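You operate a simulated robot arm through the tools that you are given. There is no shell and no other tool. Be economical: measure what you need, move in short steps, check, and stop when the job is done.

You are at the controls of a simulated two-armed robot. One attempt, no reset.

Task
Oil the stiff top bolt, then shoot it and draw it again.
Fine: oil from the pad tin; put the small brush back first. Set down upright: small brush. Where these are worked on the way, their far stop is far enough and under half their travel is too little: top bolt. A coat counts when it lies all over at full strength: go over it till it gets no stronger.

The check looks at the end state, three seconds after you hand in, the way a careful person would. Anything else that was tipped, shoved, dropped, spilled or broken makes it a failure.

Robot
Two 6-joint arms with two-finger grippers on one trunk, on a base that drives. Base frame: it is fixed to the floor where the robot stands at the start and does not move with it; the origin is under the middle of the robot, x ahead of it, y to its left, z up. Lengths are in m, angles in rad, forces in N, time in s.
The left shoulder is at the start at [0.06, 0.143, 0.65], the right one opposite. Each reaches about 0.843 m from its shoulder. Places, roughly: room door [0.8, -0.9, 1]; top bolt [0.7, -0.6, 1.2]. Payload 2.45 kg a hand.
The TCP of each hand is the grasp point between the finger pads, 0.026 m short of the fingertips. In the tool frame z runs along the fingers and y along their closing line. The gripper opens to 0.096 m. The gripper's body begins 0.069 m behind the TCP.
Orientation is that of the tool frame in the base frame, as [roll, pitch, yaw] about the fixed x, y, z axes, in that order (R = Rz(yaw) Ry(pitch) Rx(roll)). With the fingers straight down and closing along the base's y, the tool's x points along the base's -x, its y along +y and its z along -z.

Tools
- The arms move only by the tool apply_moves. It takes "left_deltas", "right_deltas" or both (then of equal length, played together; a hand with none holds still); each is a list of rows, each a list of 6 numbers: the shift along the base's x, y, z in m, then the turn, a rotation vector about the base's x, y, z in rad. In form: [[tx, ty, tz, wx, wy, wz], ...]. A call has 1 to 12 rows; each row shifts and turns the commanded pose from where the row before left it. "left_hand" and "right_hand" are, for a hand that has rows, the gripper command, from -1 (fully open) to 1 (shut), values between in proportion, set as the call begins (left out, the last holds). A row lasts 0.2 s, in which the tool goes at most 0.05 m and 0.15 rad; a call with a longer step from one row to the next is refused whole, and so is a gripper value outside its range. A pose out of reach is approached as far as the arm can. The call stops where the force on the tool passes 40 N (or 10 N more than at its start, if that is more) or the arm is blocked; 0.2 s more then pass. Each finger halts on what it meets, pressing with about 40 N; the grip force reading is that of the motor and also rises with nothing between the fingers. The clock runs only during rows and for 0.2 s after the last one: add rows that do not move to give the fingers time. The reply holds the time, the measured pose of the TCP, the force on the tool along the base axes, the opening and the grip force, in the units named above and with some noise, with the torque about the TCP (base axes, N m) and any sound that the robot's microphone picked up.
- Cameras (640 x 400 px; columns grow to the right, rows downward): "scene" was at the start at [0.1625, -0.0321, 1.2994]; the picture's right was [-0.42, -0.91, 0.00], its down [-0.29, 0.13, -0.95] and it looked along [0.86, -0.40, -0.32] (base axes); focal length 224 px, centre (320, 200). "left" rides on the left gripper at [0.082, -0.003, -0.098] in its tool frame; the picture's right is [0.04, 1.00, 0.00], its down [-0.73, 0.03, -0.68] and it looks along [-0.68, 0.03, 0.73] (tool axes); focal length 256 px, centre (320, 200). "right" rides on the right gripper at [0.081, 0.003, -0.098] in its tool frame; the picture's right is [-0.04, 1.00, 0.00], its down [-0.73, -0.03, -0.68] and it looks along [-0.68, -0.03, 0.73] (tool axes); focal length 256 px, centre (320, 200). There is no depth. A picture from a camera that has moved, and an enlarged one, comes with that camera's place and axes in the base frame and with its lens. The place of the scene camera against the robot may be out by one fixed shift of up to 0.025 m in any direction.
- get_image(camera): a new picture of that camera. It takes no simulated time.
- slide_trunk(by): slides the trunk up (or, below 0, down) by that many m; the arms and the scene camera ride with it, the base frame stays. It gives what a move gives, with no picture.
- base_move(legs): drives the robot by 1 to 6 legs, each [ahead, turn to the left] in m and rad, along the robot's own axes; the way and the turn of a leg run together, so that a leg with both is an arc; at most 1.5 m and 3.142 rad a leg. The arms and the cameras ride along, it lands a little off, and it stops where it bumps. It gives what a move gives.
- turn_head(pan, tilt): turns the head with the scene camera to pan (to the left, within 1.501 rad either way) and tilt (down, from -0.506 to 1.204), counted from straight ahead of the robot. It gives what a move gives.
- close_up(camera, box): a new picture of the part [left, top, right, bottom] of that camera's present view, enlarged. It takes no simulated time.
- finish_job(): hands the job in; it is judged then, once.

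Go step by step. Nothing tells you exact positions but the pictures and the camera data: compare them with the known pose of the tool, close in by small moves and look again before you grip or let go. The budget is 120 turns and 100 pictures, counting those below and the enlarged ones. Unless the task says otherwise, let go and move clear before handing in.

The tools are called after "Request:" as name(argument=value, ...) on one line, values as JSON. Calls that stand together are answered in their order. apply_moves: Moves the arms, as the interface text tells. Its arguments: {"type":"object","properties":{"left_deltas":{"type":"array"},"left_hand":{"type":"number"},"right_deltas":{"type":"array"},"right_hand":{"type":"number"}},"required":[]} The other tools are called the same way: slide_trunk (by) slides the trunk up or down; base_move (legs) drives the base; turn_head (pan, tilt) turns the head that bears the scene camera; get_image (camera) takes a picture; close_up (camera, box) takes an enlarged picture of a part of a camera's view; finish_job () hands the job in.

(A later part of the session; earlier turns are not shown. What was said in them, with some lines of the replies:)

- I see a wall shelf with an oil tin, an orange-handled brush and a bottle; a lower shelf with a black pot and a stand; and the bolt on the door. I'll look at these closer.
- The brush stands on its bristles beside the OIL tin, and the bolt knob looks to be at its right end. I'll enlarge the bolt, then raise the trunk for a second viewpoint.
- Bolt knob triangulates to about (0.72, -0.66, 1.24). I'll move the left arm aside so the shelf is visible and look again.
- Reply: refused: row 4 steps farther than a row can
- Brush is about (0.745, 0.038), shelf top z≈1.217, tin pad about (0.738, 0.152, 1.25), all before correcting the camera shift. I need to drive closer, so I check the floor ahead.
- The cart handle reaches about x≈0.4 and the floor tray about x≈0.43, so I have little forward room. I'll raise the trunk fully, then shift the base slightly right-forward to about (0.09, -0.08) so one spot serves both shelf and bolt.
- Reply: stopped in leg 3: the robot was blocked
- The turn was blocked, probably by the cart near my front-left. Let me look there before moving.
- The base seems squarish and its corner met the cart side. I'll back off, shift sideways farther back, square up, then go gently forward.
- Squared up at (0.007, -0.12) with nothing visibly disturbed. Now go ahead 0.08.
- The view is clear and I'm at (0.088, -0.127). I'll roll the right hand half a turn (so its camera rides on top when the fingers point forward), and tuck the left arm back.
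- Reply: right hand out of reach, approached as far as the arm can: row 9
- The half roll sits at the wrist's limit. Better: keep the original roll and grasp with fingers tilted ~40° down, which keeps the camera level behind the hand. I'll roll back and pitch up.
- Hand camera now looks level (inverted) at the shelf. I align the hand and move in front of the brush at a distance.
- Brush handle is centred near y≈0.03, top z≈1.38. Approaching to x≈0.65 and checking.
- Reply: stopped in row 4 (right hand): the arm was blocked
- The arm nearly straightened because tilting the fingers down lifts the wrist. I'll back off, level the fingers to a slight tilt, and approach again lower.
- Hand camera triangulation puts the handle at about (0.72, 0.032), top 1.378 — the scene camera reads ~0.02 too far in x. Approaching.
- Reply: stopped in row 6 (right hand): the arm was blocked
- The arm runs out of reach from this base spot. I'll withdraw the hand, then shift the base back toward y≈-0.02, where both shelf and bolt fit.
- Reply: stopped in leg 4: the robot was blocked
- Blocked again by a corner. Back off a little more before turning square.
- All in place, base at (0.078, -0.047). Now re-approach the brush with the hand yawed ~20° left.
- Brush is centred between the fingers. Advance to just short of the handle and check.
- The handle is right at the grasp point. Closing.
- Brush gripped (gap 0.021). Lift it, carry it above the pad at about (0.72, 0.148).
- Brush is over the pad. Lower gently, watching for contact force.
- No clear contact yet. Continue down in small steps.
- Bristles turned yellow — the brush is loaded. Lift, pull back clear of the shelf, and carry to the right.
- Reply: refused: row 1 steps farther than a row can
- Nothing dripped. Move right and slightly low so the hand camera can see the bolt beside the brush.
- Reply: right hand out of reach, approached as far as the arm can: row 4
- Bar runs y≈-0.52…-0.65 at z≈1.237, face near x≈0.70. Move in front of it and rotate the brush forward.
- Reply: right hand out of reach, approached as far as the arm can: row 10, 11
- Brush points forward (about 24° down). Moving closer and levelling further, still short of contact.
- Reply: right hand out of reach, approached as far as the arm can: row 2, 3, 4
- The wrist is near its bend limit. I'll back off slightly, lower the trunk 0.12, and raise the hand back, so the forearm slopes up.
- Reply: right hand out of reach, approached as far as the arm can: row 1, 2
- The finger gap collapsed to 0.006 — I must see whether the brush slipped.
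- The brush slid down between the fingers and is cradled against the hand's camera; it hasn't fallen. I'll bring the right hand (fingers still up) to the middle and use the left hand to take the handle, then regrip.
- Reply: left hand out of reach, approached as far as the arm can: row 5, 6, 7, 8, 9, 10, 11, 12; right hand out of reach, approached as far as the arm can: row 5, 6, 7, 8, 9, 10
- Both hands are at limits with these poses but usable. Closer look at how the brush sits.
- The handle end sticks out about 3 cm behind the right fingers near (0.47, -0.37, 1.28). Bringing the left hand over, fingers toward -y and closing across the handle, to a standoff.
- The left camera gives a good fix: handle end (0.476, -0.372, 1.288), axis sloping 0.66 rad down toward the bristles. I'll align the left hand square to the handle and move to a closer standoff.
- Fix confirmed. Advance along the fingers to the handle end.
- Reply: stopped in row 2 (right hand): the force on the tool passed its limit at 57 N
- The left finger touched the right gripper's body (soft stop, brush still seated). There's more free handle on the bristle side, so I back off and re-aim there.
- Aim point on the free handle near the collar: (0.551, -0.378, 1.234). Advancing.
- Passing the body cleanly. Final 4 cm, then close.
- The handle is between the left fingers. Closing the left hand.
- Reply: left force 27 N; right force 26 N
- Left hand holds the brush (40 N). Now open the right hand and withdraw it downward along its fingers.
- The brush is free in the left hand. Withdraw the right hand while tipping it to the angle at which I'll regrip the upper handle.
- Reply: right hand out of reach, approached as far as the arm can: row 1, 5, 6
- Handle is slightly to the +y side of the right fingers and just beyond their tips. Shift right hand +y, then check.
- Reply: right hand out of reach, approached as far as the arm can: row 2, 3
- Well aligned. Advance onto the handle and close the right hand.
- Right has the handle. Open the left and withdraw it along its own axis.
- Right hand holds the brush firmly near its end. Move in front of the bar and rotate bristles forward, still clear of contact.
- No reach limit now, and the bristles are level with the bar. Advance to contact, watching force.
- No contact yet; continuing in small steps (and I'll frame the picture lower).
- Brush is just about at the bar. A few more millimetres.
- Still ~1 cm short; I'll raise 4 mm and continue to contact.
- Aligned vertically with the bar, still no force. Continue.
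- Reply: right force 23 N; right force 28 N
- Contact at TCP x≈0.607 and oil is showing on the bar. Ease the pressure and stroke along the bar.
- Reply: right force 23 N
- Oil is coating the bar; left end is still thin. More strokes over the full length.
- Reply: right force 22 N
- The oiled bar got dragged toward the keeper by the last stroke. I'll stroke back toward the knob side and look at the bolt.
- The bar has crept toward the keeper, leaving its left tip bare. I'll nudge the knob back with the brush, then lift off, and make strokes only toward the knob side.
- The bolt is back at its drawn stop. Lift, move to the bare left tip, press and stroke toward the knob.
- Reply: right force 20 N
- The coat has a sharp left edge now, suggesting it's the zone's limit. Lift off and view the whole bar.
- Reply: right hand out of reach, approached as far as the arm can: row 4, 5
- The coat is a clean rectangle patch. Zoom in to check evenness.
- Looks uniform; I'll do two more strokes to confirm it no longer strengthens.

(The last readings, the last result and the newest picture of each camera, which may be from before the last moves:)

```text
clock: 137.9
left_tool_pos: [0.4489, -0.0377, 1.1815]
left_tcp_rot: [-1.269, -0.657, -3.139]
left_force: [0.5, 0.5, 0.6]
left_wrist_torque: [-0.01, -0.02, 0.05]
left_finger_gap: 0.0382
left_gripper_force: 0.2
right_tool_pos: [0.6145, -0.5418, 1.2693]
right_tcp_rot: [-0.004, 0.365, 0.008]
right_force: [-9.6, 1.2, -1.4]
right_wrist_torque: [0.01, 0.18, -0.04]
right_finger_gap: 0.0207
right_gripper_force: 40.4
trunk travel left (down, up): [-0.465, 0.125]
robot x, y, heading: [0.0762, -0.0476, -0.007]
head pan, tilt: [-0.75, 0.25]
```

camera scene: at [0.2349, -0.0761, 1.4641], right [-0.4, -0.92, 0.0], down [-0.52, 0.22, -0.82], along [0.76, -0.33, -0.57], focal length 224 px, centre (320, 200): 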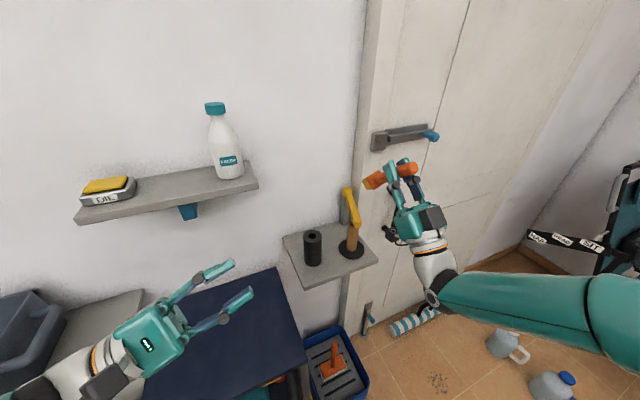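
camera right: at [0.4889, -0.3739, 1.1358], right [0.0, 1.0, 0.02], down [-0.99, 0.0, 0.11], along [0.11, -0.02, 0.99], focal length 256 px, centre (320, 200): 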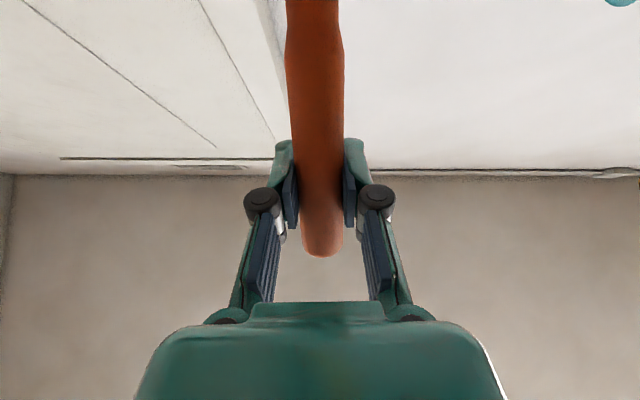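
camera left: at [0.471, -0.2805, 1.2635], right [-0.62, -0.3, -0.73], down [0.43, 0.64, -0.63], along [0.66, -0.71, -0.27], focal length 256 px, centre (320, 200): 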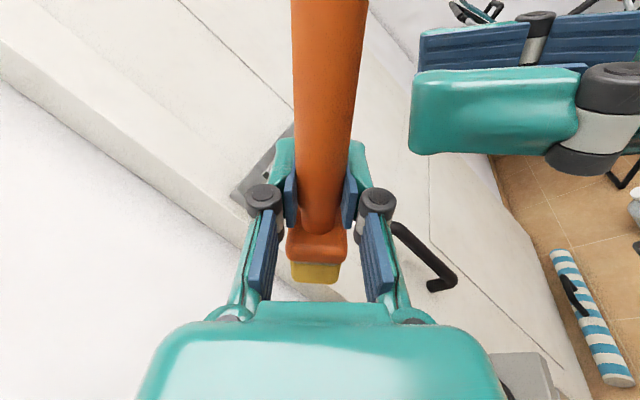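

Request:
apply_moves(right_deltas=[[0.001, -0.009, 0, 0, 0, 0], [0, -0.009, 0, 0, 0, 0], [0, -0.009, 0, 0, 0, 0], [0, -0.009, 0, 0, 0, 0], [0, -0.009, 0, 0, 0, 0], [0, -0.009, 0, 0, 0, 0], [0, -0.009, 0, 0, 0, 0], [-0.015, 0, 0, 0, 0, 0], [0, 0.032, -0.004, 0, 0, 0], [0, 0.033, 0, 0, 0, 0], [0.015, 0, 0, 0, 0, 0], [0, 0, 0, 0, 0, 0]])

Request:
apply_moves(right_deltas=[[0.001, -0.009, 0, 0, 0, 0], [0, -0.009, 0, 0, 0, 0], [0, -0.009, 0, 0, 0, 0], [0, -0.009, 0, 0, 0, 0], [0, -0.009, 0, 0, 0, 0], [0, -0.009, 0, 0, 0, 0], [0, -0.009, 0, 0, 0, 0], [-0.03, 0.004, 0, 0, 0, 0], [-0.03, 0, -0.02, 0, 0, 0], [0, 0, -0.04, 0, 0, 0], [0, 0, -0.02, 0, 0, 0], [0, 0, 0, 0, 0, 0]])

Request:
close_up(camera="scene", box=[304, 216, 326, 230])

```text
clock: 140.5
left_tool_pos: [0.4469, -0.0387, 1.1816]
left_tcp_rot: [-1.269, -0.658, -3.14]
left_force: [0.3, -0.3, -0.6]
left_wrist_torque: [0.0, 0.0, -0.04]
left_finger_gap: 0.0386
left_gripper_force: 0.0
right_tool_pos: [0.6136, -0.5394, 1.265]
right_tcp_rot: [-0.005, 0.362, 0.008]
right_force: [-15.5, 0.8, 0.7]
right_wrist_torque: [0.01, 0.07, -0.02]
right_finger_gap: 0.021
right_gripper_force: 39.9
trunk travel left (down, up): [-0.465, 0.125]
robot x, y, heading: [0.0747, -0.0465, -0.01]
head pan, tilt: [-0.75, 0.25]
```

```text
clock: 143.1
left_tool_pos: [0.4506, -0.0386, 1.1792]
left_tcp_rot: [-1.27, -0.661, -3.14]
left_force: [0.0, -0.3, 0.6]
left_wrist_torque: [0.04, 0.03, -0.04]
left_finger_gap: 0.0383
left_gripper_force: 0.0
right_tool_pos: [0.5713, -0.6062, 1.1955]
right_tcp_rot: [-0.003, 0.369, 0.01]
right_force: [-0.6, 0.6, 0.2]
right_wrist_torque: [0.0, 0.04, 0.01]
right_finger_gap: 0.0206
right_gripper_force: 40.6
right hand out of reach, approached as far as the arm can: row 10, 11
trunk travel left (down, up): [-0.465, 0.125]
robot x, y, heading: [0.0789, -0.0497, -0.008]
head pan, tilt: [-0.75, 0.25]
```

```text
16.00 times, centred on (315, 223) of scene
camera zoom: at [0.2216, -0.1057, 1.4963], right [-0.69, -0.73, 0.0], down [-0.18, 0.17, -0.97], along [0.7, -0.67, -0.25], focal length 3592 px, centre (400, -168)
```

zoom: 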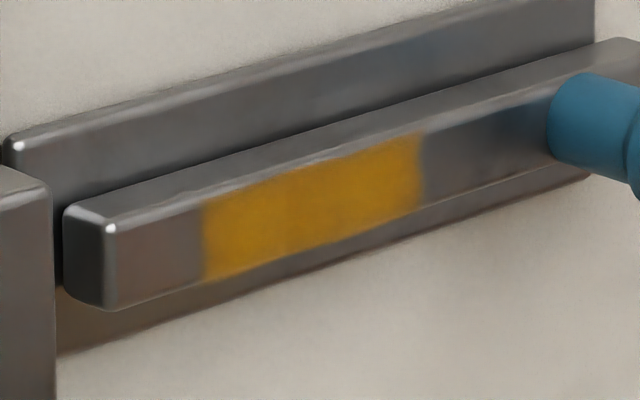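

No further change in strength: the coat is full. Now clear the left arm and carry the brush back, rotating it upright on the way.

Request:
apply_moves(left_deltas=[[-0.02, 0.038, 0, 0, 0, 0], [-0.02, 0.038, 0, 0, 0, 0], [-0.02, 0.038, 0, 0, 0, 0], [-0.02, 0.038, 0, 0, 0, 0], [-0.02, 0.038, 0, 0, 0, 0], [-0.02, 0.038, 0, 0, 0, 0], [-0.02, 0.038, 0, 0, 0, 0], [-0.02, 0.038, 0, 0, 0, 0], [-0.02, 0.038, 0, 0, 0, 0]], right_deltas=[[-0.01, 0, 0.025, 0, 0.12, 0], [-0.01, 0, 0.025, 0, 0.12, 0], [-0.01, 0, 0.025, 0, 0.12, 0], [-0.008, 0.04, 0.01, 0, 0.13, 0], [-0.008, 0.04, 0.01, 0, 0.13, 0], [-0.008, 0.04, 0, 0, 0.13, 0], [-0.008, 0.04, 0, 0, 0.13, 0], [-0.008, 0.04, 0, 0, 0.13, 0], [-0.008, 0.04, 0, 0, 0.13, 0]])

Request:
slide_trunk(by=0.12)

Request:
turn_head(pan=-0.1, tilt=0.5)

Request:
get_image(camera="scene")

```text
clock: 145.1
left_tool_pos: [0.3527, 0.2021, 1.1359]
left_tcp_rot: [-1.27, -0.662, -3.135]
left_force: [-0.5, -0.2, 0.1]
left_wrist_torque: [0.0, 0.0, 0.03]
left_finger_gap: 0.0385
left_gripper_force: 0.0
left hand out of reach, approached as far as the arm can: row 6, 7, 8, 9
right_tool_pos: [0.4928, -0.3682, 1.2915]
right_tcp_rot: [0.145, 1.508, 0.152]
right_force: [-0.3, -0.7, 0.3]
right_wrist_torque: [0.02, 0.0, 0.01]
right_finger_gap: 0.0207
right_gripper_force: 39.2
trunk travel left (down, up): [-0.465, 0.125]
robot x, y, heading: [0.0782, -0.0522, -0.008]
head pan, tilt: [-0.75, 0.25]
```

```text
clock: 146.6
left_tool_pos: [0.3539, 0.2009, 1.2553]
left_tcp_rot: [-1.27, -0.66, -3.139]
left_force: [-0.3, -0.1, 0.1]
left_wrist_torque: [0.0, 0.0, 0.02]
left_finger_gap: 0.0385
left_gripper_force: 0.0
right_tool_pos: [0.4929, -0.3686, 1.4114]
right_tcp_rot: [0.142, 1.508, 0.146]
right_force: [-0.1, -0.7, -0.2]
right_wrist_torque: [0.03, -0.01, -0.01]
right_finger_gap: 0.021
right_gripper_force: 40.2
trunk travel left (down, up): [-0.585, 0.005]
robot x, y, heading: [0.075, -0.0471, -0.013]
head pan, tilt: [-0.75, 0.25]
```

```text
clock: 147.6
left_tool_pos: [0.3523, 0.2013, 1.2557]
left_tcp_rot: [-1.271, -0.659, -3.138]
left_force: [-1.0, 0.3, 1.3]
left_wrist_torque: [0.02, -0.03, 0.0]
left_finger_gap: 0.0384
left_gripper_force: 0.1
right_tool_pos: [0.4935, -0.3684, 1.4111]
right_tcp_rot: [0.141, 1.508, 0.147]
right_force: [-0.2, -0.2, -0.7]
right_wrist_torque: [-0.03, 0.03, 0.01]
right_finger_gap: 0.021
right_gripper_force: 40.2
trunk travel left (down, up): [-0.585, 0.005]
robot x, y, heading: [0.0754, -0.0527, -0.008]
head pan, tilt: [-0.099, 0.499]
```

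```text
18 pictures are left
camera scene: at [0.2438, -0.0514, 1.5933], right [-0.11, -0.99, 0.0], down [-0.48, 0.05, -0.88], along [0.87, -0.1, -0.48], focal length 224 px, centre (320, 200)
```

scene: 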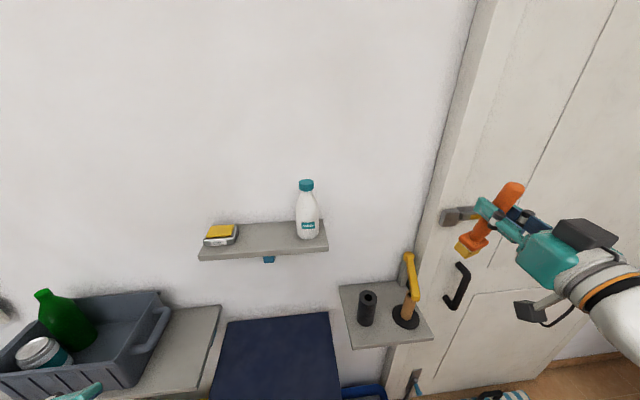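

The pad tin, bottle and shelf look undisturbed. Finish turning the brush upright and bring it to a standoff in front of its place.

Request:
apply_moves(right_deltas=[[0.0076, 0.0346, -0.0046, 0, 0.13, 0], [0.0076, 0.0346, -0.0046, 0, 0.13, 0], [0.0076, 0.0346, -0.0046, 0, 0, 0.0875], [0.0076, 0.0346, -0.0046, 0, 0, 0.0875], [0.0076, 0.0346, -0.0046, 0, 0, 0.0875], [0.0076, 0.0346, -0.0046, 0, 0, 0.0875], [0.0076, 0.0346, -0.0046, 0, 0, 0], [0.0076, 0.0346, -0.0046, 0, 0, 0], [0.0076, 0.0346, -0.0046, 0, 0, 0], [0.0076, 0.0346, -0.0046, 0, 0, 0], [0, 0, 0, 0, 0, 0]])

Request:
get_image(camera="scene")

Request:
get_image(camera="right")

```text
clock: 150.0
left_tool_pos: [0.3525, 0.2003, 1.2548]
left_tcp_rot: [-1.273, -0.659, -3.136]
left_force: [-0.1, -0.6, 0.5]
left_wrist_torque: [0.02, -0.02, 0.01]
left_finger_gap: 0.0383
left_gripper_force: 0.1
right_tool_pos: [0.5691, -0.0232, 1.3677]
right_tcp_rot: [3.086, 1.373, -2.843]
right_force: [-0.8, -0.3, -1.1]
right_wrist_torque: [-0.03, -0.01, 0.01]
right_finger_gap: 0.0208
right_gripper_force: 39.7
right hand out of reach, approached as far as the arm can: row 1
trunk travel left (down, up): [-0.585, 0.005]
robot x, y, heading: [0.0757, -0.0474, -0.01]
head pan, tilt: [-0.099, 0.499]
```

```text
17 pictures are left
camera scene: at [0.2435, -0.0521, 1.5933], right [-0.11, -0.99, 0.0], down [-0.48, 0.05, -0.88], along [0.87, -0.09, -0.48], focal length 224 px, centre (320, 200)
```

scene: 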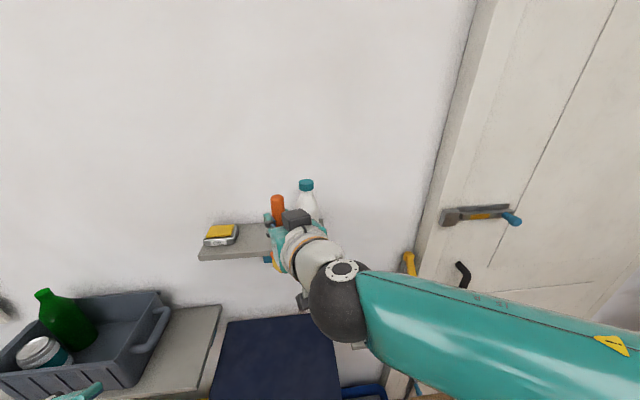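

```text
16 pictures are left
camera right: at [0.4621, -0.0588, 1.305], right [-0.34, 0.94, 0.05], down [-0.48, -0.22, 0.85], along [0.81, 0.26, 0.52], focal length 256 px, centre (320, 200)
```

right: 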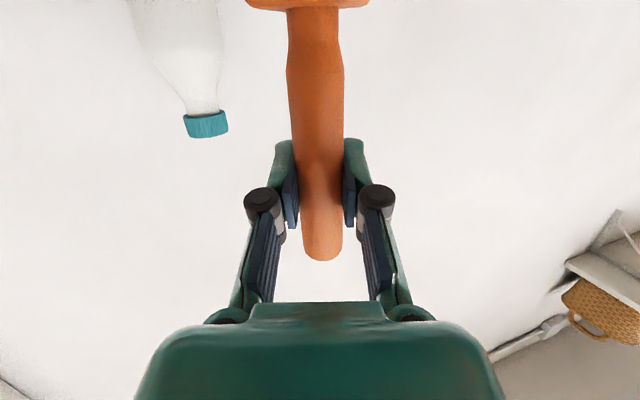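

Brush looks upright; fix a slight roll and advance above its original spot.

Request:
apply_moves(right_deltas=[[0.0, 0.0, 0, -0.047, -0.017, 0], [0.035, 0.013, 0, 0, 0, 0], [0.035, 0.013, 0, 0, 0, 0], [0.035, 0.013, 0, 0, 0, 0], [0.035, 0.013, 0, 0, 0, 0], [0, 0, 0, 0, 0, 0]])

Request:
get_image(camera="right")

Request:
close_up(camera="scene", box=[190, 150, 350, 270])

```text
clock: 151.4
left_tool_pos: [0.3518, 0.2005, 1.2568]
left_tcp_rot: [-1.27, -0.66, -3.137]
left_force: [-1.1, 0.5, 0.2]
left_wrist_torque: [-0.01, 0.0, 0.02]
left_finger_gap: 0.0384
left_gripper_force: 0.1
right_tool_pos: [0.7082, 0.0304, 1.3653]
right_tcp_rot: [-2.943, 1.37, -2.593]
right_force: [0.1, -0.2, 0.0]
right_wrist_torque: [-0.01, 0.03, -0.01]
right_finger_gap: 0.0209
right_gripper_force: 40.4
trunk travel left (down, up): [-0.585, 0.005]
robot x, y, heading: [0.0752, -0.0468, -0.007]
head pan, tilt: [-0.099, 0.499]
```

```text
15 pictures are left
camera right: at [0.6028, -0.0086, 1.304], right [-0.34, 0.94, 0.0], down [-0.49, -0.18, 0.85], along [0.8, 0.29, 0.52], focal length 256 px, centre (320, 200)
```

right: 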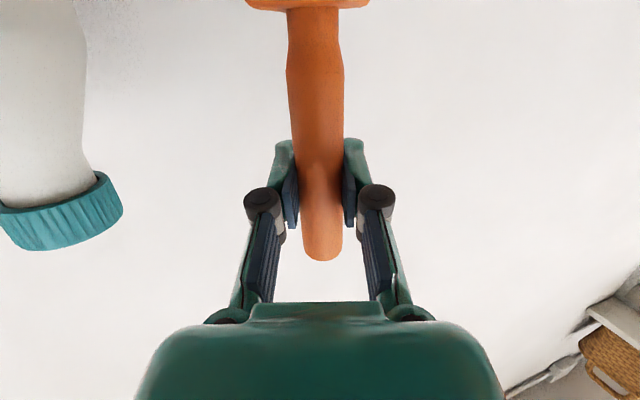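

```text
3.33 times, centred on (270, 210) of scene
camera zoom: at [0.2429, -0.0517, 1.5934], right [-0.11, -0.99, 0.0], down [-0.48, 0.05, -0.88], along [0.87, -0.09, -0.48], focal length 748 px, centre (487, 167)
```

zoom: 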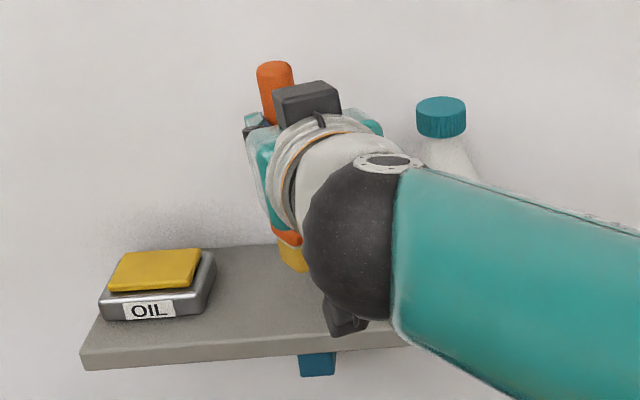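

Positioned over the spot and essentially vertical. Lower slowly to contact.

Request:
apply_moves(right_deltas=[[0.001, -0.001, -0.012, 0, 0, 0], [0, 0, -0.01, 0, 0, 0], [0, 0, -0.005, 0, 0, 0], [0, 0, 0, 0, 0, 0]])

Request:
apply_moves(right_deltas=[[0, 0, -0.003, 0, 0, 0], [0, 0, -0.003, 0, 0, 0], [0, 0, 0, 0, 0, 0]])

Request:
apply_moves(right_deltas=[[0, 0, -0.002, 0, 0, 0], [0, 0, -0.002, 0, 0, 0], [0, 0, 0, 0, 0, 0]])

```text
clock: 152.4
left_tool_pos: [0.3523, 0.2009, 1.2565]
left_tcp_rot: [-1.269, -0.66, -3.138]
left_force: [0.3, -0.5, 0.7]
left_wrist_torque: [-0.01, -0.02, 0.03]
left_finger_gap: 0.0384
left_gripper_force: 0.1
right_tool_pos: [0.7099, 0.0285, 1.3379]
right_tcp_rot: [-2.944, 1.368, -2.594]
right_force: [1.1, -0.1, 0.5]
right_wrist_torque: [-0.01, -0.02, 0.02]
right_finger_gap: 0.0209
right_gripper_force: 40.3
trunk travel left (down, up): [-0.585, 0.005]
robot x, y, heading: [0.0736, -0.0483, -0.006]
head pan, tilt: [-0.099, 0.499]
```

```text
clock: 153.2
left_tool_pos: [0.3539, 0.2, 1.2547]
left_tcp_rot: [-1.273, -0.661, -3.138]
left_force: [1.3, -0.3, -0.3]
left_wrist_torque: [0.02, 0.02, -0.02]
left_finger_gap: 0.0385
left_gripper_force: 0.1
right_tool_pos: [0.7097, 0.0287, 1.3326]
right_tcp_rot: [-2.941, 1.37, -2.594]
right_force: [1.0, 0.2, 3.1]
right_wrist_torque: [0.13, -0.09, 0.01]
right_finger_gap: 0.0208
right_gripper_force: 39.3
trunk travel left (down, up): [-0.585, 0.005]
robot x, y, heading: [0.0788, -0.0501, -0.01]
head pan, tilt: [-0.099, 0.499]
```

```text
clock: 154.0
left_tool_pos: [0.3526, 0.2008, 1.2556]
left_tcp_rot: [-1.27, -0.66, -3.136]
left_force: [0.8, -0.1, 0.4]
left_wrist_torque: [-0.03, 0.0, 0.0]
left_finger_gap: 0.0384
left_gripper_force: 0.2
right_tool_pos: [0.7097, 0.0278, 1.3331]
right_tcp_rot: [-2.938, 1.374, -2.589]
right_force: [3.7, 0.4, 20.1]
right_wrist_torque: [0.52, -0.56, -0.1]
right_finger_gap: 0.021
right_gripper_force: 40.3
trunk travel left (down, up): [-0.585, 0.005]
robot x, y, heading: [0.0792, -0.0471, -0.005]
head pan, tilt: [-0.099, 0.499]
```

Firm contact at z≈1.333, torque like the earlier flat press, so it sits flat. Ease off and open gently.

Request:
apply_moves(right_deltas=[[0, 0, 0.003, 0, 0, 0], [0, 0, 0, 0, 0, 0]])

Request:
apply_moves(right_deltas=[[0, 0, 0, 0, 0, 0], [0, 0, 0, 0, 0, 0], [0, 0, 0, 0, 0, 0]], right_hand=0.3)

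Request:
get_image(camera="right")

```text
clock: 154.6
left_tool_pos: [0.3532, 0.2, 1.255]
left_tcp_rot: [-1.272, -0.66, -3.136]
left_force: [-0.3, -0.3, -0.2]
left_wrist_torque: [-0.03, 0.0, 0.01]
left_finger_gap: 0.0384
left_gripper_force: 0.1
right_tool_pos: [0.7084, 0.0279, 1.3314]
right_tcp_rot: [-2.941, 1.371, -2.594]
right_force: [2.5, 0.0, 15.2]
right_wrist_torque: [0.24, -0.31, -0.05]
right_finger_gap: 0.0209
right_gripper_force: 40.1
trunk travel left (down, up): [-0.585, 0.005]
robot x, y, heading: [0.0755, -0.0497, -0.006]
head pan, tilt: [-0.099, 0.499]
```

```text
clock: 155.4
left_tool_pos: [0.3534, 0.2006, 1.2562]
left_tcp_rot: [-1.27, -0.662, -3.138]
left_force: [-0.3, -1.0, -0.7]
left_wrist_torque: [0.0, -0.01, 0.0]
left_finger_gap: 0.0384
left_gripper_force: 0.0
right_tool_pos: [0.7106, 0.0288, 1.3304]
right_tcp_rot: [-2.945, 1.368, -2.593]
right_force: [0.1, 0.0, 0.0]
right_wrist_torque: [0.0, 0.02, 0.01]
right_finger_gap: 0.0336
right_gripper_force: 0.0
trunk travel left (down, up): [-0.585, 0.005]
robot x, y, heading: [0.0754, -0.0432, -0.006]
head pan, tilt: [-0.099, 0.499]
```

```text
13 pictures are left
camera right: at [0.6045, -0.0097, 1.2685], right [-0.34, 0.94, 0.0], down [-0.49, -0.18, 0.85], along [0.8, 0.29, 0.52], focal length 256 px, centre (320, 200)
```

right: 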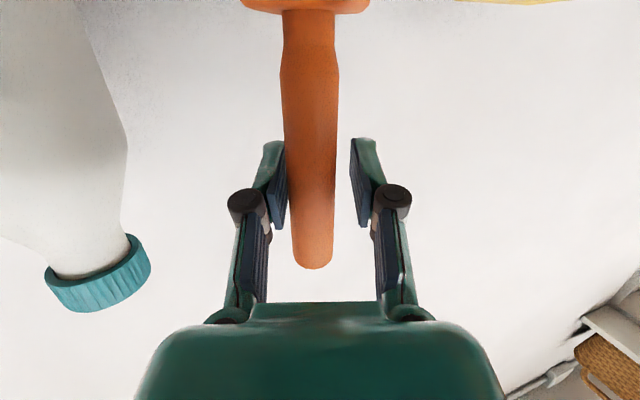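

Brush stands. Open wider, centre, and withdraw straight back.

Request:
apply_moves(right_deltas=[[0.001, -0.003, 0, 0, 0, 0], [0, 0, 0, 0, 0, 0], [-0.015, -0.0055, 0.003, 0, 0, 0], [-0.025, -0.009, 0.005, 0, 0, 0], [-0.035, -0.013, 0.007, 0, 0, 0], [-0.035, -0.013, 0.007, 0, 0, 0], [-0.035, -0.013, 0, 0, 0, 0], [0, -0.04, 0, 0, 0, 0], [0, -0.045, 0, 0, 0, 0], [0, -0.045, 0, 0, 0, 0], [0, -0.045, 0, 0, 0, 0], [0, -0.045, 0, 0, 0, 0]], right_hand=-0.3)

Request:
close_up(camera="scene", box=[190, 150, 350, 270])

```text
clock: 158.0
left_tool_pos: [0.3524, 0.201, 1.2552]
left_tcp_rot: [-1.271, -0.66, -3.136]
left_force: [-0.6, 0.5, 0.6]
left_wrist_torque: [-0.03, 0.0, 0.0]
left_finger_gap: 0.0385
left_gripper_force: 0.1
right_tool_pos: [0.564, -0.2481, 1.3535]
right_tcp_rot: [-2.941, 1.367, -2.59]
right_force: [0.1, -0.5, 0.3]
right_wrist_torque: [-0.01, 0.01, -0.02]
right_finger_gap: 0.0624
right_gripper_force: 0.1
trunk travel left (down, up): [-0.585, 0.005]
robot x, y, heading: [0.0769, -0.047, -0.007]
head pan, tilt: [-0.099, 0.499]
```

```text
3.33 times, centred on (270, 210) of scene
camera zoom: at [0.2437, -0.0513, 1.5933], right [-0.11, -0.99, 0.0], down [-0.48, 0.05, -0.88], along [0.87, -0.09, -0.48], focal length 748 px, centre (487, 167)
```

zoom: 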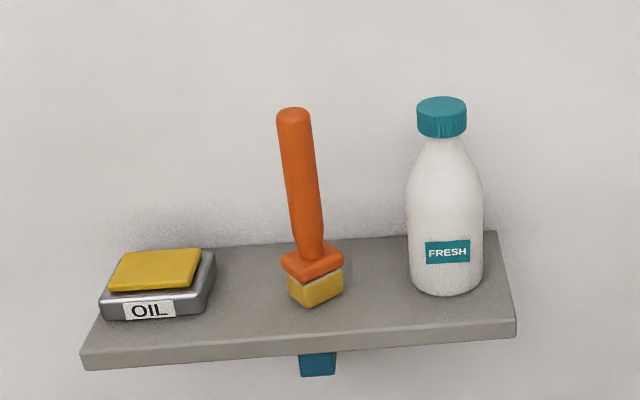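

The brush is back, upright, with tin and bottle undisturbed. Now move the right hand to the bolt knob, fingers pointing forward to straddle it.

Request:
apply_moves(right_deltas=[[0, -0.035, -0.01, 0, 0, -0.1], [0, -0.035, -0.01, 0, 0, -0.1], [0, -0.035, -0.01, 0, 0, -0.1], [0, -0.037, -0.01, 0, 0, -0.1], [0, -0.038, -0.01, 0, 0, -0.1], [0.003, -0.038, -0.012, 0, 0, -0.1], [0.003, -0.038, -0.012, 0, 0, -0.1], [0.004, -0.038, -0.013, -0.034, -0.094, 0], [0.004, -0.038, -0.013, -0.034, -0.094, 0], [0.003, -0.038, -0.013, 0, 0, 0], [0, 0, 0, 0, 0, 0]])

Request:
turn_head(pan=-0.75, tilt=0.5)

Request:
get_image(camera="right")

```text
clock: 160.4
left_tool_pos: [0.3527, 0.201, 1.2548]
left_tcp_rot: [-1.27, -0.659, -3.136]
left_force: [-0.2, 0.5, 0.3]
left_wrist_torque: [0.0, -0.03, -0.02]
left_finger_gap: 0.0383
left_gripper_force: 0.1
right_tool_pos: [0.5839, -0.6181, 1.2399]
right_tcp_rot: [-1.498, 1.529, -1.852]
right_force: [-0.8, 0.7, -1.1]
right_wrist_torque: [-0.01, -0.02, -0.02]
right_finger_gap: 0.0624
right_gripper_force: 0.0
trunk travel left (down, up): [-0.585, 0.005]
robot x, y, heading: [0.0761, -0.049, -0.011]
head pan, tilt: [-0.099, 0.499]
```

```text
clock: 161.4
left_tool_pos: [0.3534, 0.2012, 1.2548]
left_tcp_rot: [-1.27, -0.66, -3.138]
left_force: [-0.5, -0.8, 0.2]
left_wrist_torque: [0.02, 0.03, 0.0]
left_finger_gap: 0.0384
left_gripper_force: 0.1
right_tool_pos: [0.5829, -0.6185, 1.2408]
right_tcp_rot: [-1.516, 1.534, -1.869]
right_force: [-0.1, -0.5, 0.4]
right_wrist_torque: [0.0, -0.04, 0.01]
right_finger_gap: 0.0624
right_gripper_force: 0.1
trunk travel left (down, up): [-0.585, 0.005]
robot x, y, heading: [0.0742, -0.0508, -0.007]
head pan, tilt: [-0.75, 0.499]
```

```text
11 pictures are left
camera right: at [0.4914, -0.584, 1.157], right [0.35, 0.94, 0.0], down [-0.64, 0.24, 0.73], along [0.69, -0.25, 0.68], focal length 256 px, centre (320, 200)
```

right: 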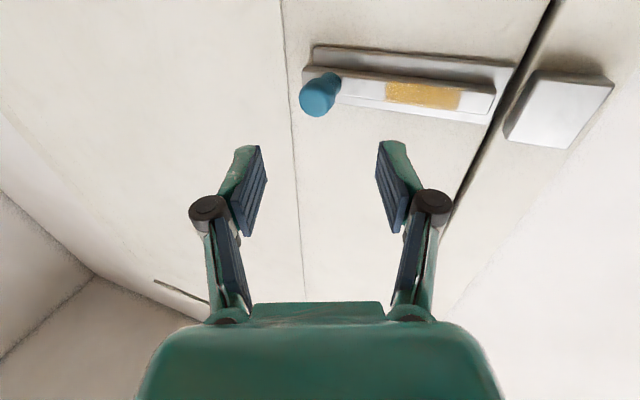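

Knob is dead ahead between the fingers. Advance to straddle it.

Request:
apply_moves(right_deltas=[[0.03, -0.012, 0, 0, 0, 0], [0.03, -0.013, 0, 0, 0, 0], [0.02, -0.009, 0, 0, 0, 0], [0.015, -0.006, 0, 0, 0, 0], [0, 0, 0, 0, 0, 0]])

Request:
get_image(camera="right")

```text
clock: 162.7
left_tool_pos: [0.352, 0.2008, 1.2542]
left_tcp_rot: [-1.271, -0.661, -3.137]
left_force: [0.2, -0.9, -0.1]
left_wrist_torque: [0.01, 0.02, 0.03]
left_finger_gap: 0.0385
left_gripper_force: 0.0
right_tool_pos: [0.6777, -0.6578, 1.2407]
right_tcp_rot: [-1.509, 1.532, -1.859]
right_force: [-1.4, 0.1, 0.4]
right_wrist_torque: [0.01, 0.02, 0.01]
right_finger_gap: 0.0625
right_gripper_force: 0.1
trunk travel left (down, up): [-0.585, 0.005]
robot x, y, heading: [0.0777, -0.0478, -0.01]
head pan, tilt: [-0.75, 0.499]
```

```text
10 pictures are left
camera right: at [0.5856, -0.6245, 1.1572], right [0.35, 0.94, 0.0], down [-0.64, 0.24, 0.73], along [0.69, -0.25, 0.68], focal length 256 px, centre (320, 200)
```

right: 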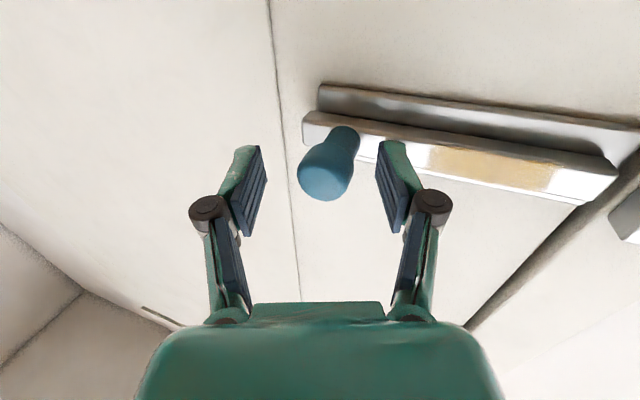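

Knob is between the fingers. Narrow the fingers loosely around it and push toward the keeper (+y).

Request:
apply_moves(right_deltas=[[0, 0, 0, 0, 0, 0], [0, 0, 0, 0, 0, 0], [0, 0, 0, 0, 0, 0]], right_hand=0.3)

Request:
apply_moves(right_deltas=[[0, 0.008, 0, 0, 0, 0], [0, 0.008, 0, 0, 0, 0], [0, 0.008, 0, 0, 0, 0], [0, 0.008, 0, 0, 0, 0], [0, 0.006, 0, 0, 0, 0], [0, 0.006, 0, 0, 0, 0], [0, 0.006, 0, 0, 0, 0], [0, 0.006, 0, 0, 0, 0], [0, 0, 0, 0, 0, 0]])

Request:
close_up(camera="scene", box=[260, 100, 380, 190])

```text
clock: 163.4
left_tool_pos: [0.3539, 0.2026, 1.2554]
left_tcp_rot: [-1.268, -0.661, -3.138]
left_force: [0.2, 0.6, -0.1]
left_wrist_torque: [-0.02, 0.03, -0.02]
left_finger_gap: 0.0384
left_gripper_force: 0.1
right_tool_pos: [0.6783, -0.6561, 1.24]
right_tcp_rot: [-1.546, 1.53, -1.898]
right_force: [1.0, 9.2, -2.7]
right_wrist_torque: [-0.04, 0.07, 0.3]
right_finger_gap: 0.04
right_gripper_force: 4.5
trunk travel left (down, up): [-0.585, 0.005]
robot x, y, heading: [0.0791, -0.0457, -0.005]
head pan, tilt: [-0.75, 0.499]
```

```text
clock: 165.4
left_tool_pos: [0.3536, 0.1966, 1.2565]
left_tcp_rot: [-1.273, -0.662, -3.136]
left_force: [-0.2, 0.9, 0.2]
left_wrist_torque: [0.0, -0.01, -0.01]
left_finger_gap: 0.0386
left_gripper_force: 0.0
right_tool_pos: [0.6786, -0.6076, 1.2408]
right_tcp_rot: [-1.432, 1.535, -1.793]
right_force: [4.0, -26.4, 6.5]
right_wrist_torque: [-0.1, 0.74, 0.66]
right_finger_gap: 0.035
right_gripper_force: 44.7
trunk travel left (down, up): [-0.585, 0.005]
robot x, y, heading: [0.0778, -0.0484, -0.004]
head pan, tilt: [-0.75, 0.499]
```

```text
4.44 times, centred on (320, 145) of scene
camera zoom: at [0.2199, -0.1089, 1.5931], right [-0.69, -0.73, 0.0], down [-0.35, 0.33, -0.88], along [0.64, -0.6, -0.48], focal length 998 px, centre (320, 444)
```

zoom: 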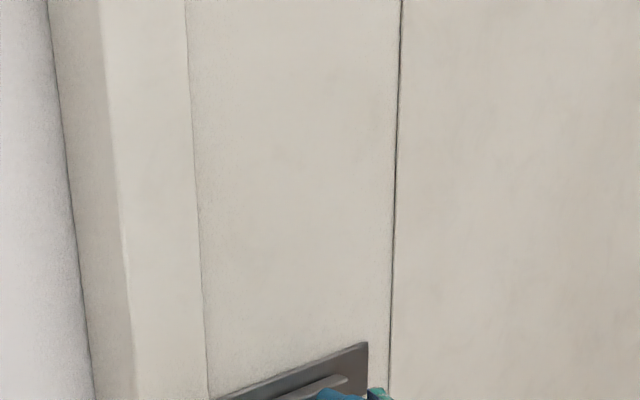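

Pushed with resistance building (26 N). Check whether it's fully shot.

Request:
close_up(camera="scene", box=[275, 165, 365, 225])

```text
6.67 times, centred on (320, 195) of scene
camera zoom: at [0.2199, -0.1089, 1.5931], right [-0.69, -0.73, 0.0], down [-0.35, 0.33, -0.88], along [0.64, -0.6, -0.48], focal length 1497 px, centre (320, 233)
```

zoom: 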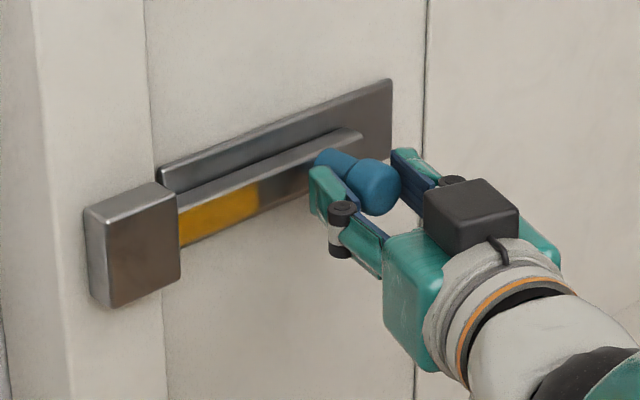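

The bar is well into the keeper. Push a few mm more to confirm the stop.

Request:
apply_moves(right_deltas=[[0, 0.003, 0, 0, 0, 0], [0, 0.003, 0, 0, 0, 0], [0, 0.003, 0, 0, 0, 0], [0, 0, 0, 0, 0, 0]])

```text
clock: 165.9
left_tool_pos: [0.3551, 0.1986, 1.2558]
left_tcp_rot: [-1.274, -0.662, -3.137]
left_force: [0.5, -0.4, -0.3]
left_wrist_torque: [-0.02, -0.02, -0.03]
left_finger_gap: 0.0386
left_gripper_force: 0.0
right_tool_pos: [0.6771, -0.6081, 1.2402]
right_tcp_rot: [-1.452, 1.534, -1.822]
right_force: [1.5, -20.7, -4.5]
right_wrist_torque: [0.22, 0.14, 0.63]
right_finger_gap: 0.0347
right_gripper_force: 44.9
trunk travel left (down, up): [-0.585, 0.005]
robot x, y, heading: [0.076, -0.0478, -0.009]
head pan, tilt: [-0.75, 0.499]
stopped in row 2 (right hand): the force on the tool passed its limit at 41 N (the readings are from after the stop); the commanded pose is now the measured one
```

It stopped dead at over 40 N, so the bolt is at its shot stop. Now draw it back (-y).

Request:
apply_moves(right_deltas=[[0, -0.008, 0, 0, 0, 0], [0, -0.008, 0, 0, 0, 0], [0, -0.008, 0, 0, 0, 0], [0, -0.008, 0, 0, 0, 0], [0, -0.008, 0, 0, 0, 0], [0, -0.006, 0, 0, 0, 0], [0, -0.005, 0, 0, 0, 0], [0, -0.005, 0, 0, 0, 0], [0, -0.004, 0, 0, 0, 0], [0, 0, 0, 0, 0, 0]])

Request:
close_up(camera="scene", box=[275, 165, 365, 225])

```text
clock: 168.1
left_tool_pos: [0.353, 0.2026, 1.2559]
left_tcp_rot: [-1.269, -0.66, -3.139]
left_force: [0.6, 0.3, 0.0]
left_wrist_torque: [0.02, -0.01, 0.02]
left_finger_gap: 0.0383
left_gripper_force: 0.0
right_tool_pos: [0.6769, -0.6585, 1.2452]
right_tcp_rot: [-1.392, 1.53, -1.752]
right_force: [-5.2, 17.0, -4.8]
right_wrist_torque: [0.01, 0.14, 0.54]
right_finger_gap: 0.0446
right_gripper_force: 8.3
trunk travel left (down, up): [-0.585, 0.005]
robot x, y, heading: [0.0743, -0.0456, -0.009]
head pan, tilt: [-0.75, 0.499]
```

```text
6.67 times, centred on (320, 195) of scene
camera zoom: at [0.2189, -0.1012, 1.5933], right [-0.69, -0.73, 0.0], down [-0.35, 0.33, -0.88], along [0.64, -0.61, -0.48], focal length 1497 px, centre (320, 233)
```

zoom: 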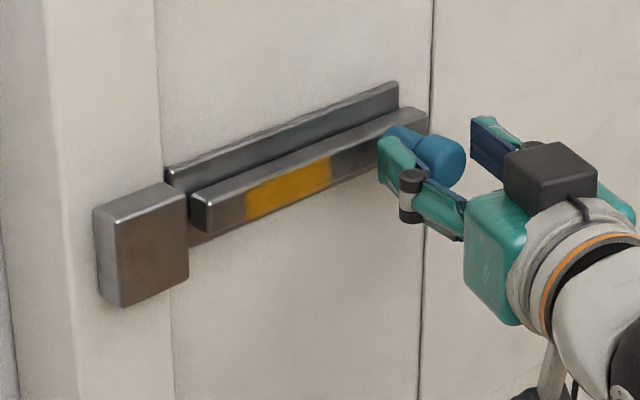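

Drawn back; press a little more to confirm the drawn stop, then open and retreat.

Request:
apply_moves(right_deltas=[[0, -0.004, 0, 0, 0, 0], [0, -0.004, 0, 0, 0, 0], [0, 0, 0, 0, 0, 0]])

Request:
apply_moves(right_deltas=[[0, 0.004, 0, 0, 0, 0], [0, 0.003, 0, 0, 0, 0], [0, 0, 0, 0, 0, 0], [0, 0, 0, 0, 0, 0]], right_hand=-0.3)

```text
clock: 168.9
left_tool_pos: [0.3524, 0.2049, 1.2553]
left_tcp_rot: [-1.265, -0.659, -3.141]
left_force: [-0.4, -0.4, -0.1]
left_wrist_torque: [-0.02, -0.01, -0.01]
left_finger_gap: 0.0384
left_gripper_force: 0.0
right_tool_pos: [0.6769, -0.6638, 1.2435]
right_tcp_rot: [-1.403, 1.529, -1.763]
right_force: [-8.5, 31.0, -7.7]
right_wrist_torque: [-0.05, 0.12, 1.08]
right_finger_gap: 0.0553
right_gripper_force: 15.9
trunk travel left (down, up): [-0.585, 0.005]
robot x, y, heading: [0.0762, -0.0498, -0.004]
head pan, tilt: [-0.75, 0.499]
```

```text
clock: 169.9
left_tool_pos: [0.3537, 0.1994, 1.2558]
left_tcp_rot: [-1.27, -0.661, -3.14]
left_force: [-0.1, 1.1, 0.9]
left_wrist_torque: [-0.01, 0.01, -0.02]
left_finger_gap: 0.0383
left_gripper_force: 0.1
right_tool_pos: [0.676, -0.6635, 1.2429]
right_tcp_rot: [-1.348, 1.53, -1.709]
right_force: [-0.3, -0.2, 1.1]
right_wrist_torque: [0.04, 0.01, 0.01]
right_finger_gap: 0.0625
right_gripper_force: 0.0
trunk travel left (down, up): [-0.585, 0.005]
robot x, y, heading: [0.0779, -0.0455, -0.007]
head pan, tilt: [-0.75, 0.499]
```

Request:
apply_moves(right_deltas=[[-0.02, 0.007, 0, 0, 0, 0], [-0.03, 0.011, 0, 0, 0, 0], [-0.035, 0.013, 0, 0, 0, 0], [-0.04, 0.02, 0, 0, 0, 0], [-0.04, 0.02, 0, 0, 0, 0], [0, 0, 0, 0, 0, 0]])

Request:
close_up(camera="scene", box=[275, 165, 365, 225])

Request:
turn_head(pan=-0.2, tilt=0.55)

Request:
get_image(camera="scene")

```text
clock: 171.3
left_tool_pos: [0.3539, 0.1991, 1.2548]
left_tcp_rot: [-1.271, -0.661, -3.137]
left_force: [1.0, 0.0, -0.1]
left_wrist_torque: [0.02, 0.02, 0.01]
left_finger_gap: 0.0382
left_gripper_force: 0.2
right_tool_pos: [0.5121, -0.5925, 1.2425]
right_tcp_rot: [-1.373, 1.532, -1.734]
right_force: [-0.2, -0.5, 0.0]
right_wrist_torque: [-0.02, -0.04, 0.01]
right_finger_gap: 0.0624
right_gripper_force: 0.0
trunk travel left (down, up): [-0.585, 0.005]
robot x, y, heading: [0.0745, -0.0442, -0.008]
head pan, tilt: [-0.75, 0.499]
```

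```text
6.67 times, centred on (320, 195) of scene
camera zoom: at [0.2205, -0.1049, 1.5931], right [-0.69, -0.73, 0.0], down [-0.35, 0.33, -0.88], along [0.64, -0.6, -0.48], focal length 1497 px, centre (320, 233)
```

zoom: 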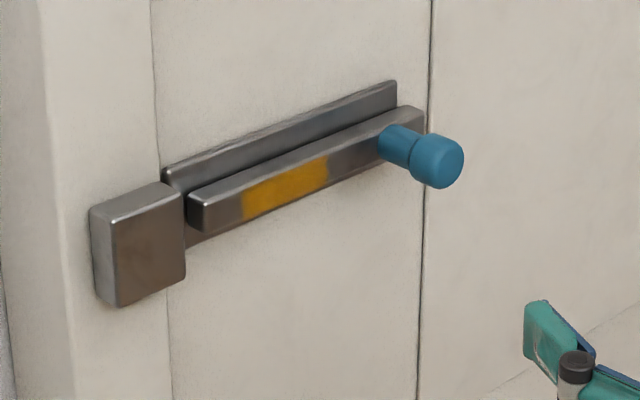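

```text
clock: 172.3
left_tool_pos: [0.3536, 0.2004, 1.2553]
left_tcp_rot: [-1.271, -0.659, -3.139]
left_force: [0.1, -1.0, -0.6]
left_wrist_torque: [0.0, 0.04, -0.01]
left_finger_gap: 0.0386
left_gripper_force: 0.0
right_tool_pos: [0.5117, -0.5926, 1.2434]
right_tcp_rot: [-1.356, 1.53, -1.718]
right_force: [-0.3, 0.3, -0.1]
right_wrist_torque: [-0.01, 0.02, 0.01]
right_finger_gap: 0.0623
right_gripper_force: 0.0
trunk travel left (down, up): [-0.585, 0.005]
robot x, y, heading: [0.0762, -0.0488, -0.009]
head pan, tilt: [-0.201, 0.55]
```

```text
5 pictures are left
camera scene: at [0.2414, -0.0602, 1.5887], right [-0.21, -0.98, 0.0], down [-0.51, 0.11, -0.85], along [0.83, -0.18, -0.52], focal length 224 px, centre (320, 200)
```

scene: 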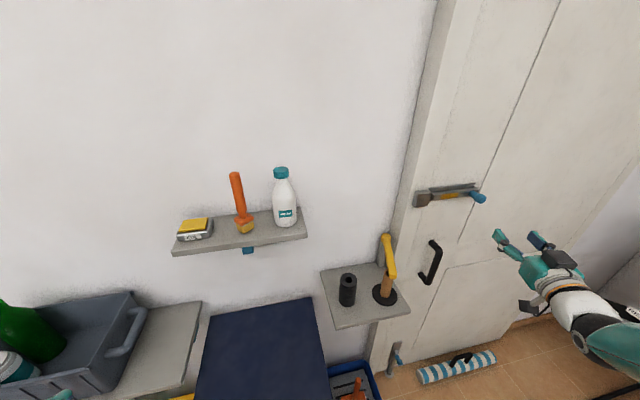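

The bolt is oiled, was shot to its stop and is drawn again. The brush stands upright on its shelf, everything else is undisturbed, and both hands are clear.

Request:
finish_job()

```text
The job is handed in.
```

I've handed in the job. The top bolt is oiled, was shot to its stop and drawn back again, and the small brush is upright on its shelf.

- **Oil:** I loaded the brush from the pad tin. I went over the bolt until two further strokes made no visible difference. The coat is an even patch on the bar's front face. The bar's left tip would not take oil, so I took the sharp edge of the patch as its limit.
- **Order:** I put the brush back before shooting the bolt. While I was oiling, though, a stroke dragged the bolt part of the way towards the keeper, and I pushed it back to the drawn stop.
- **Brush slip:** On the first try at the bolt, the brush slid down inside the right hand without falling. I used the left hand to re-grip it.
- **Other contact:** The base was blocked twice while turning, probably by the cart. In the later pictures nothing looks moved, tipped or spilled.
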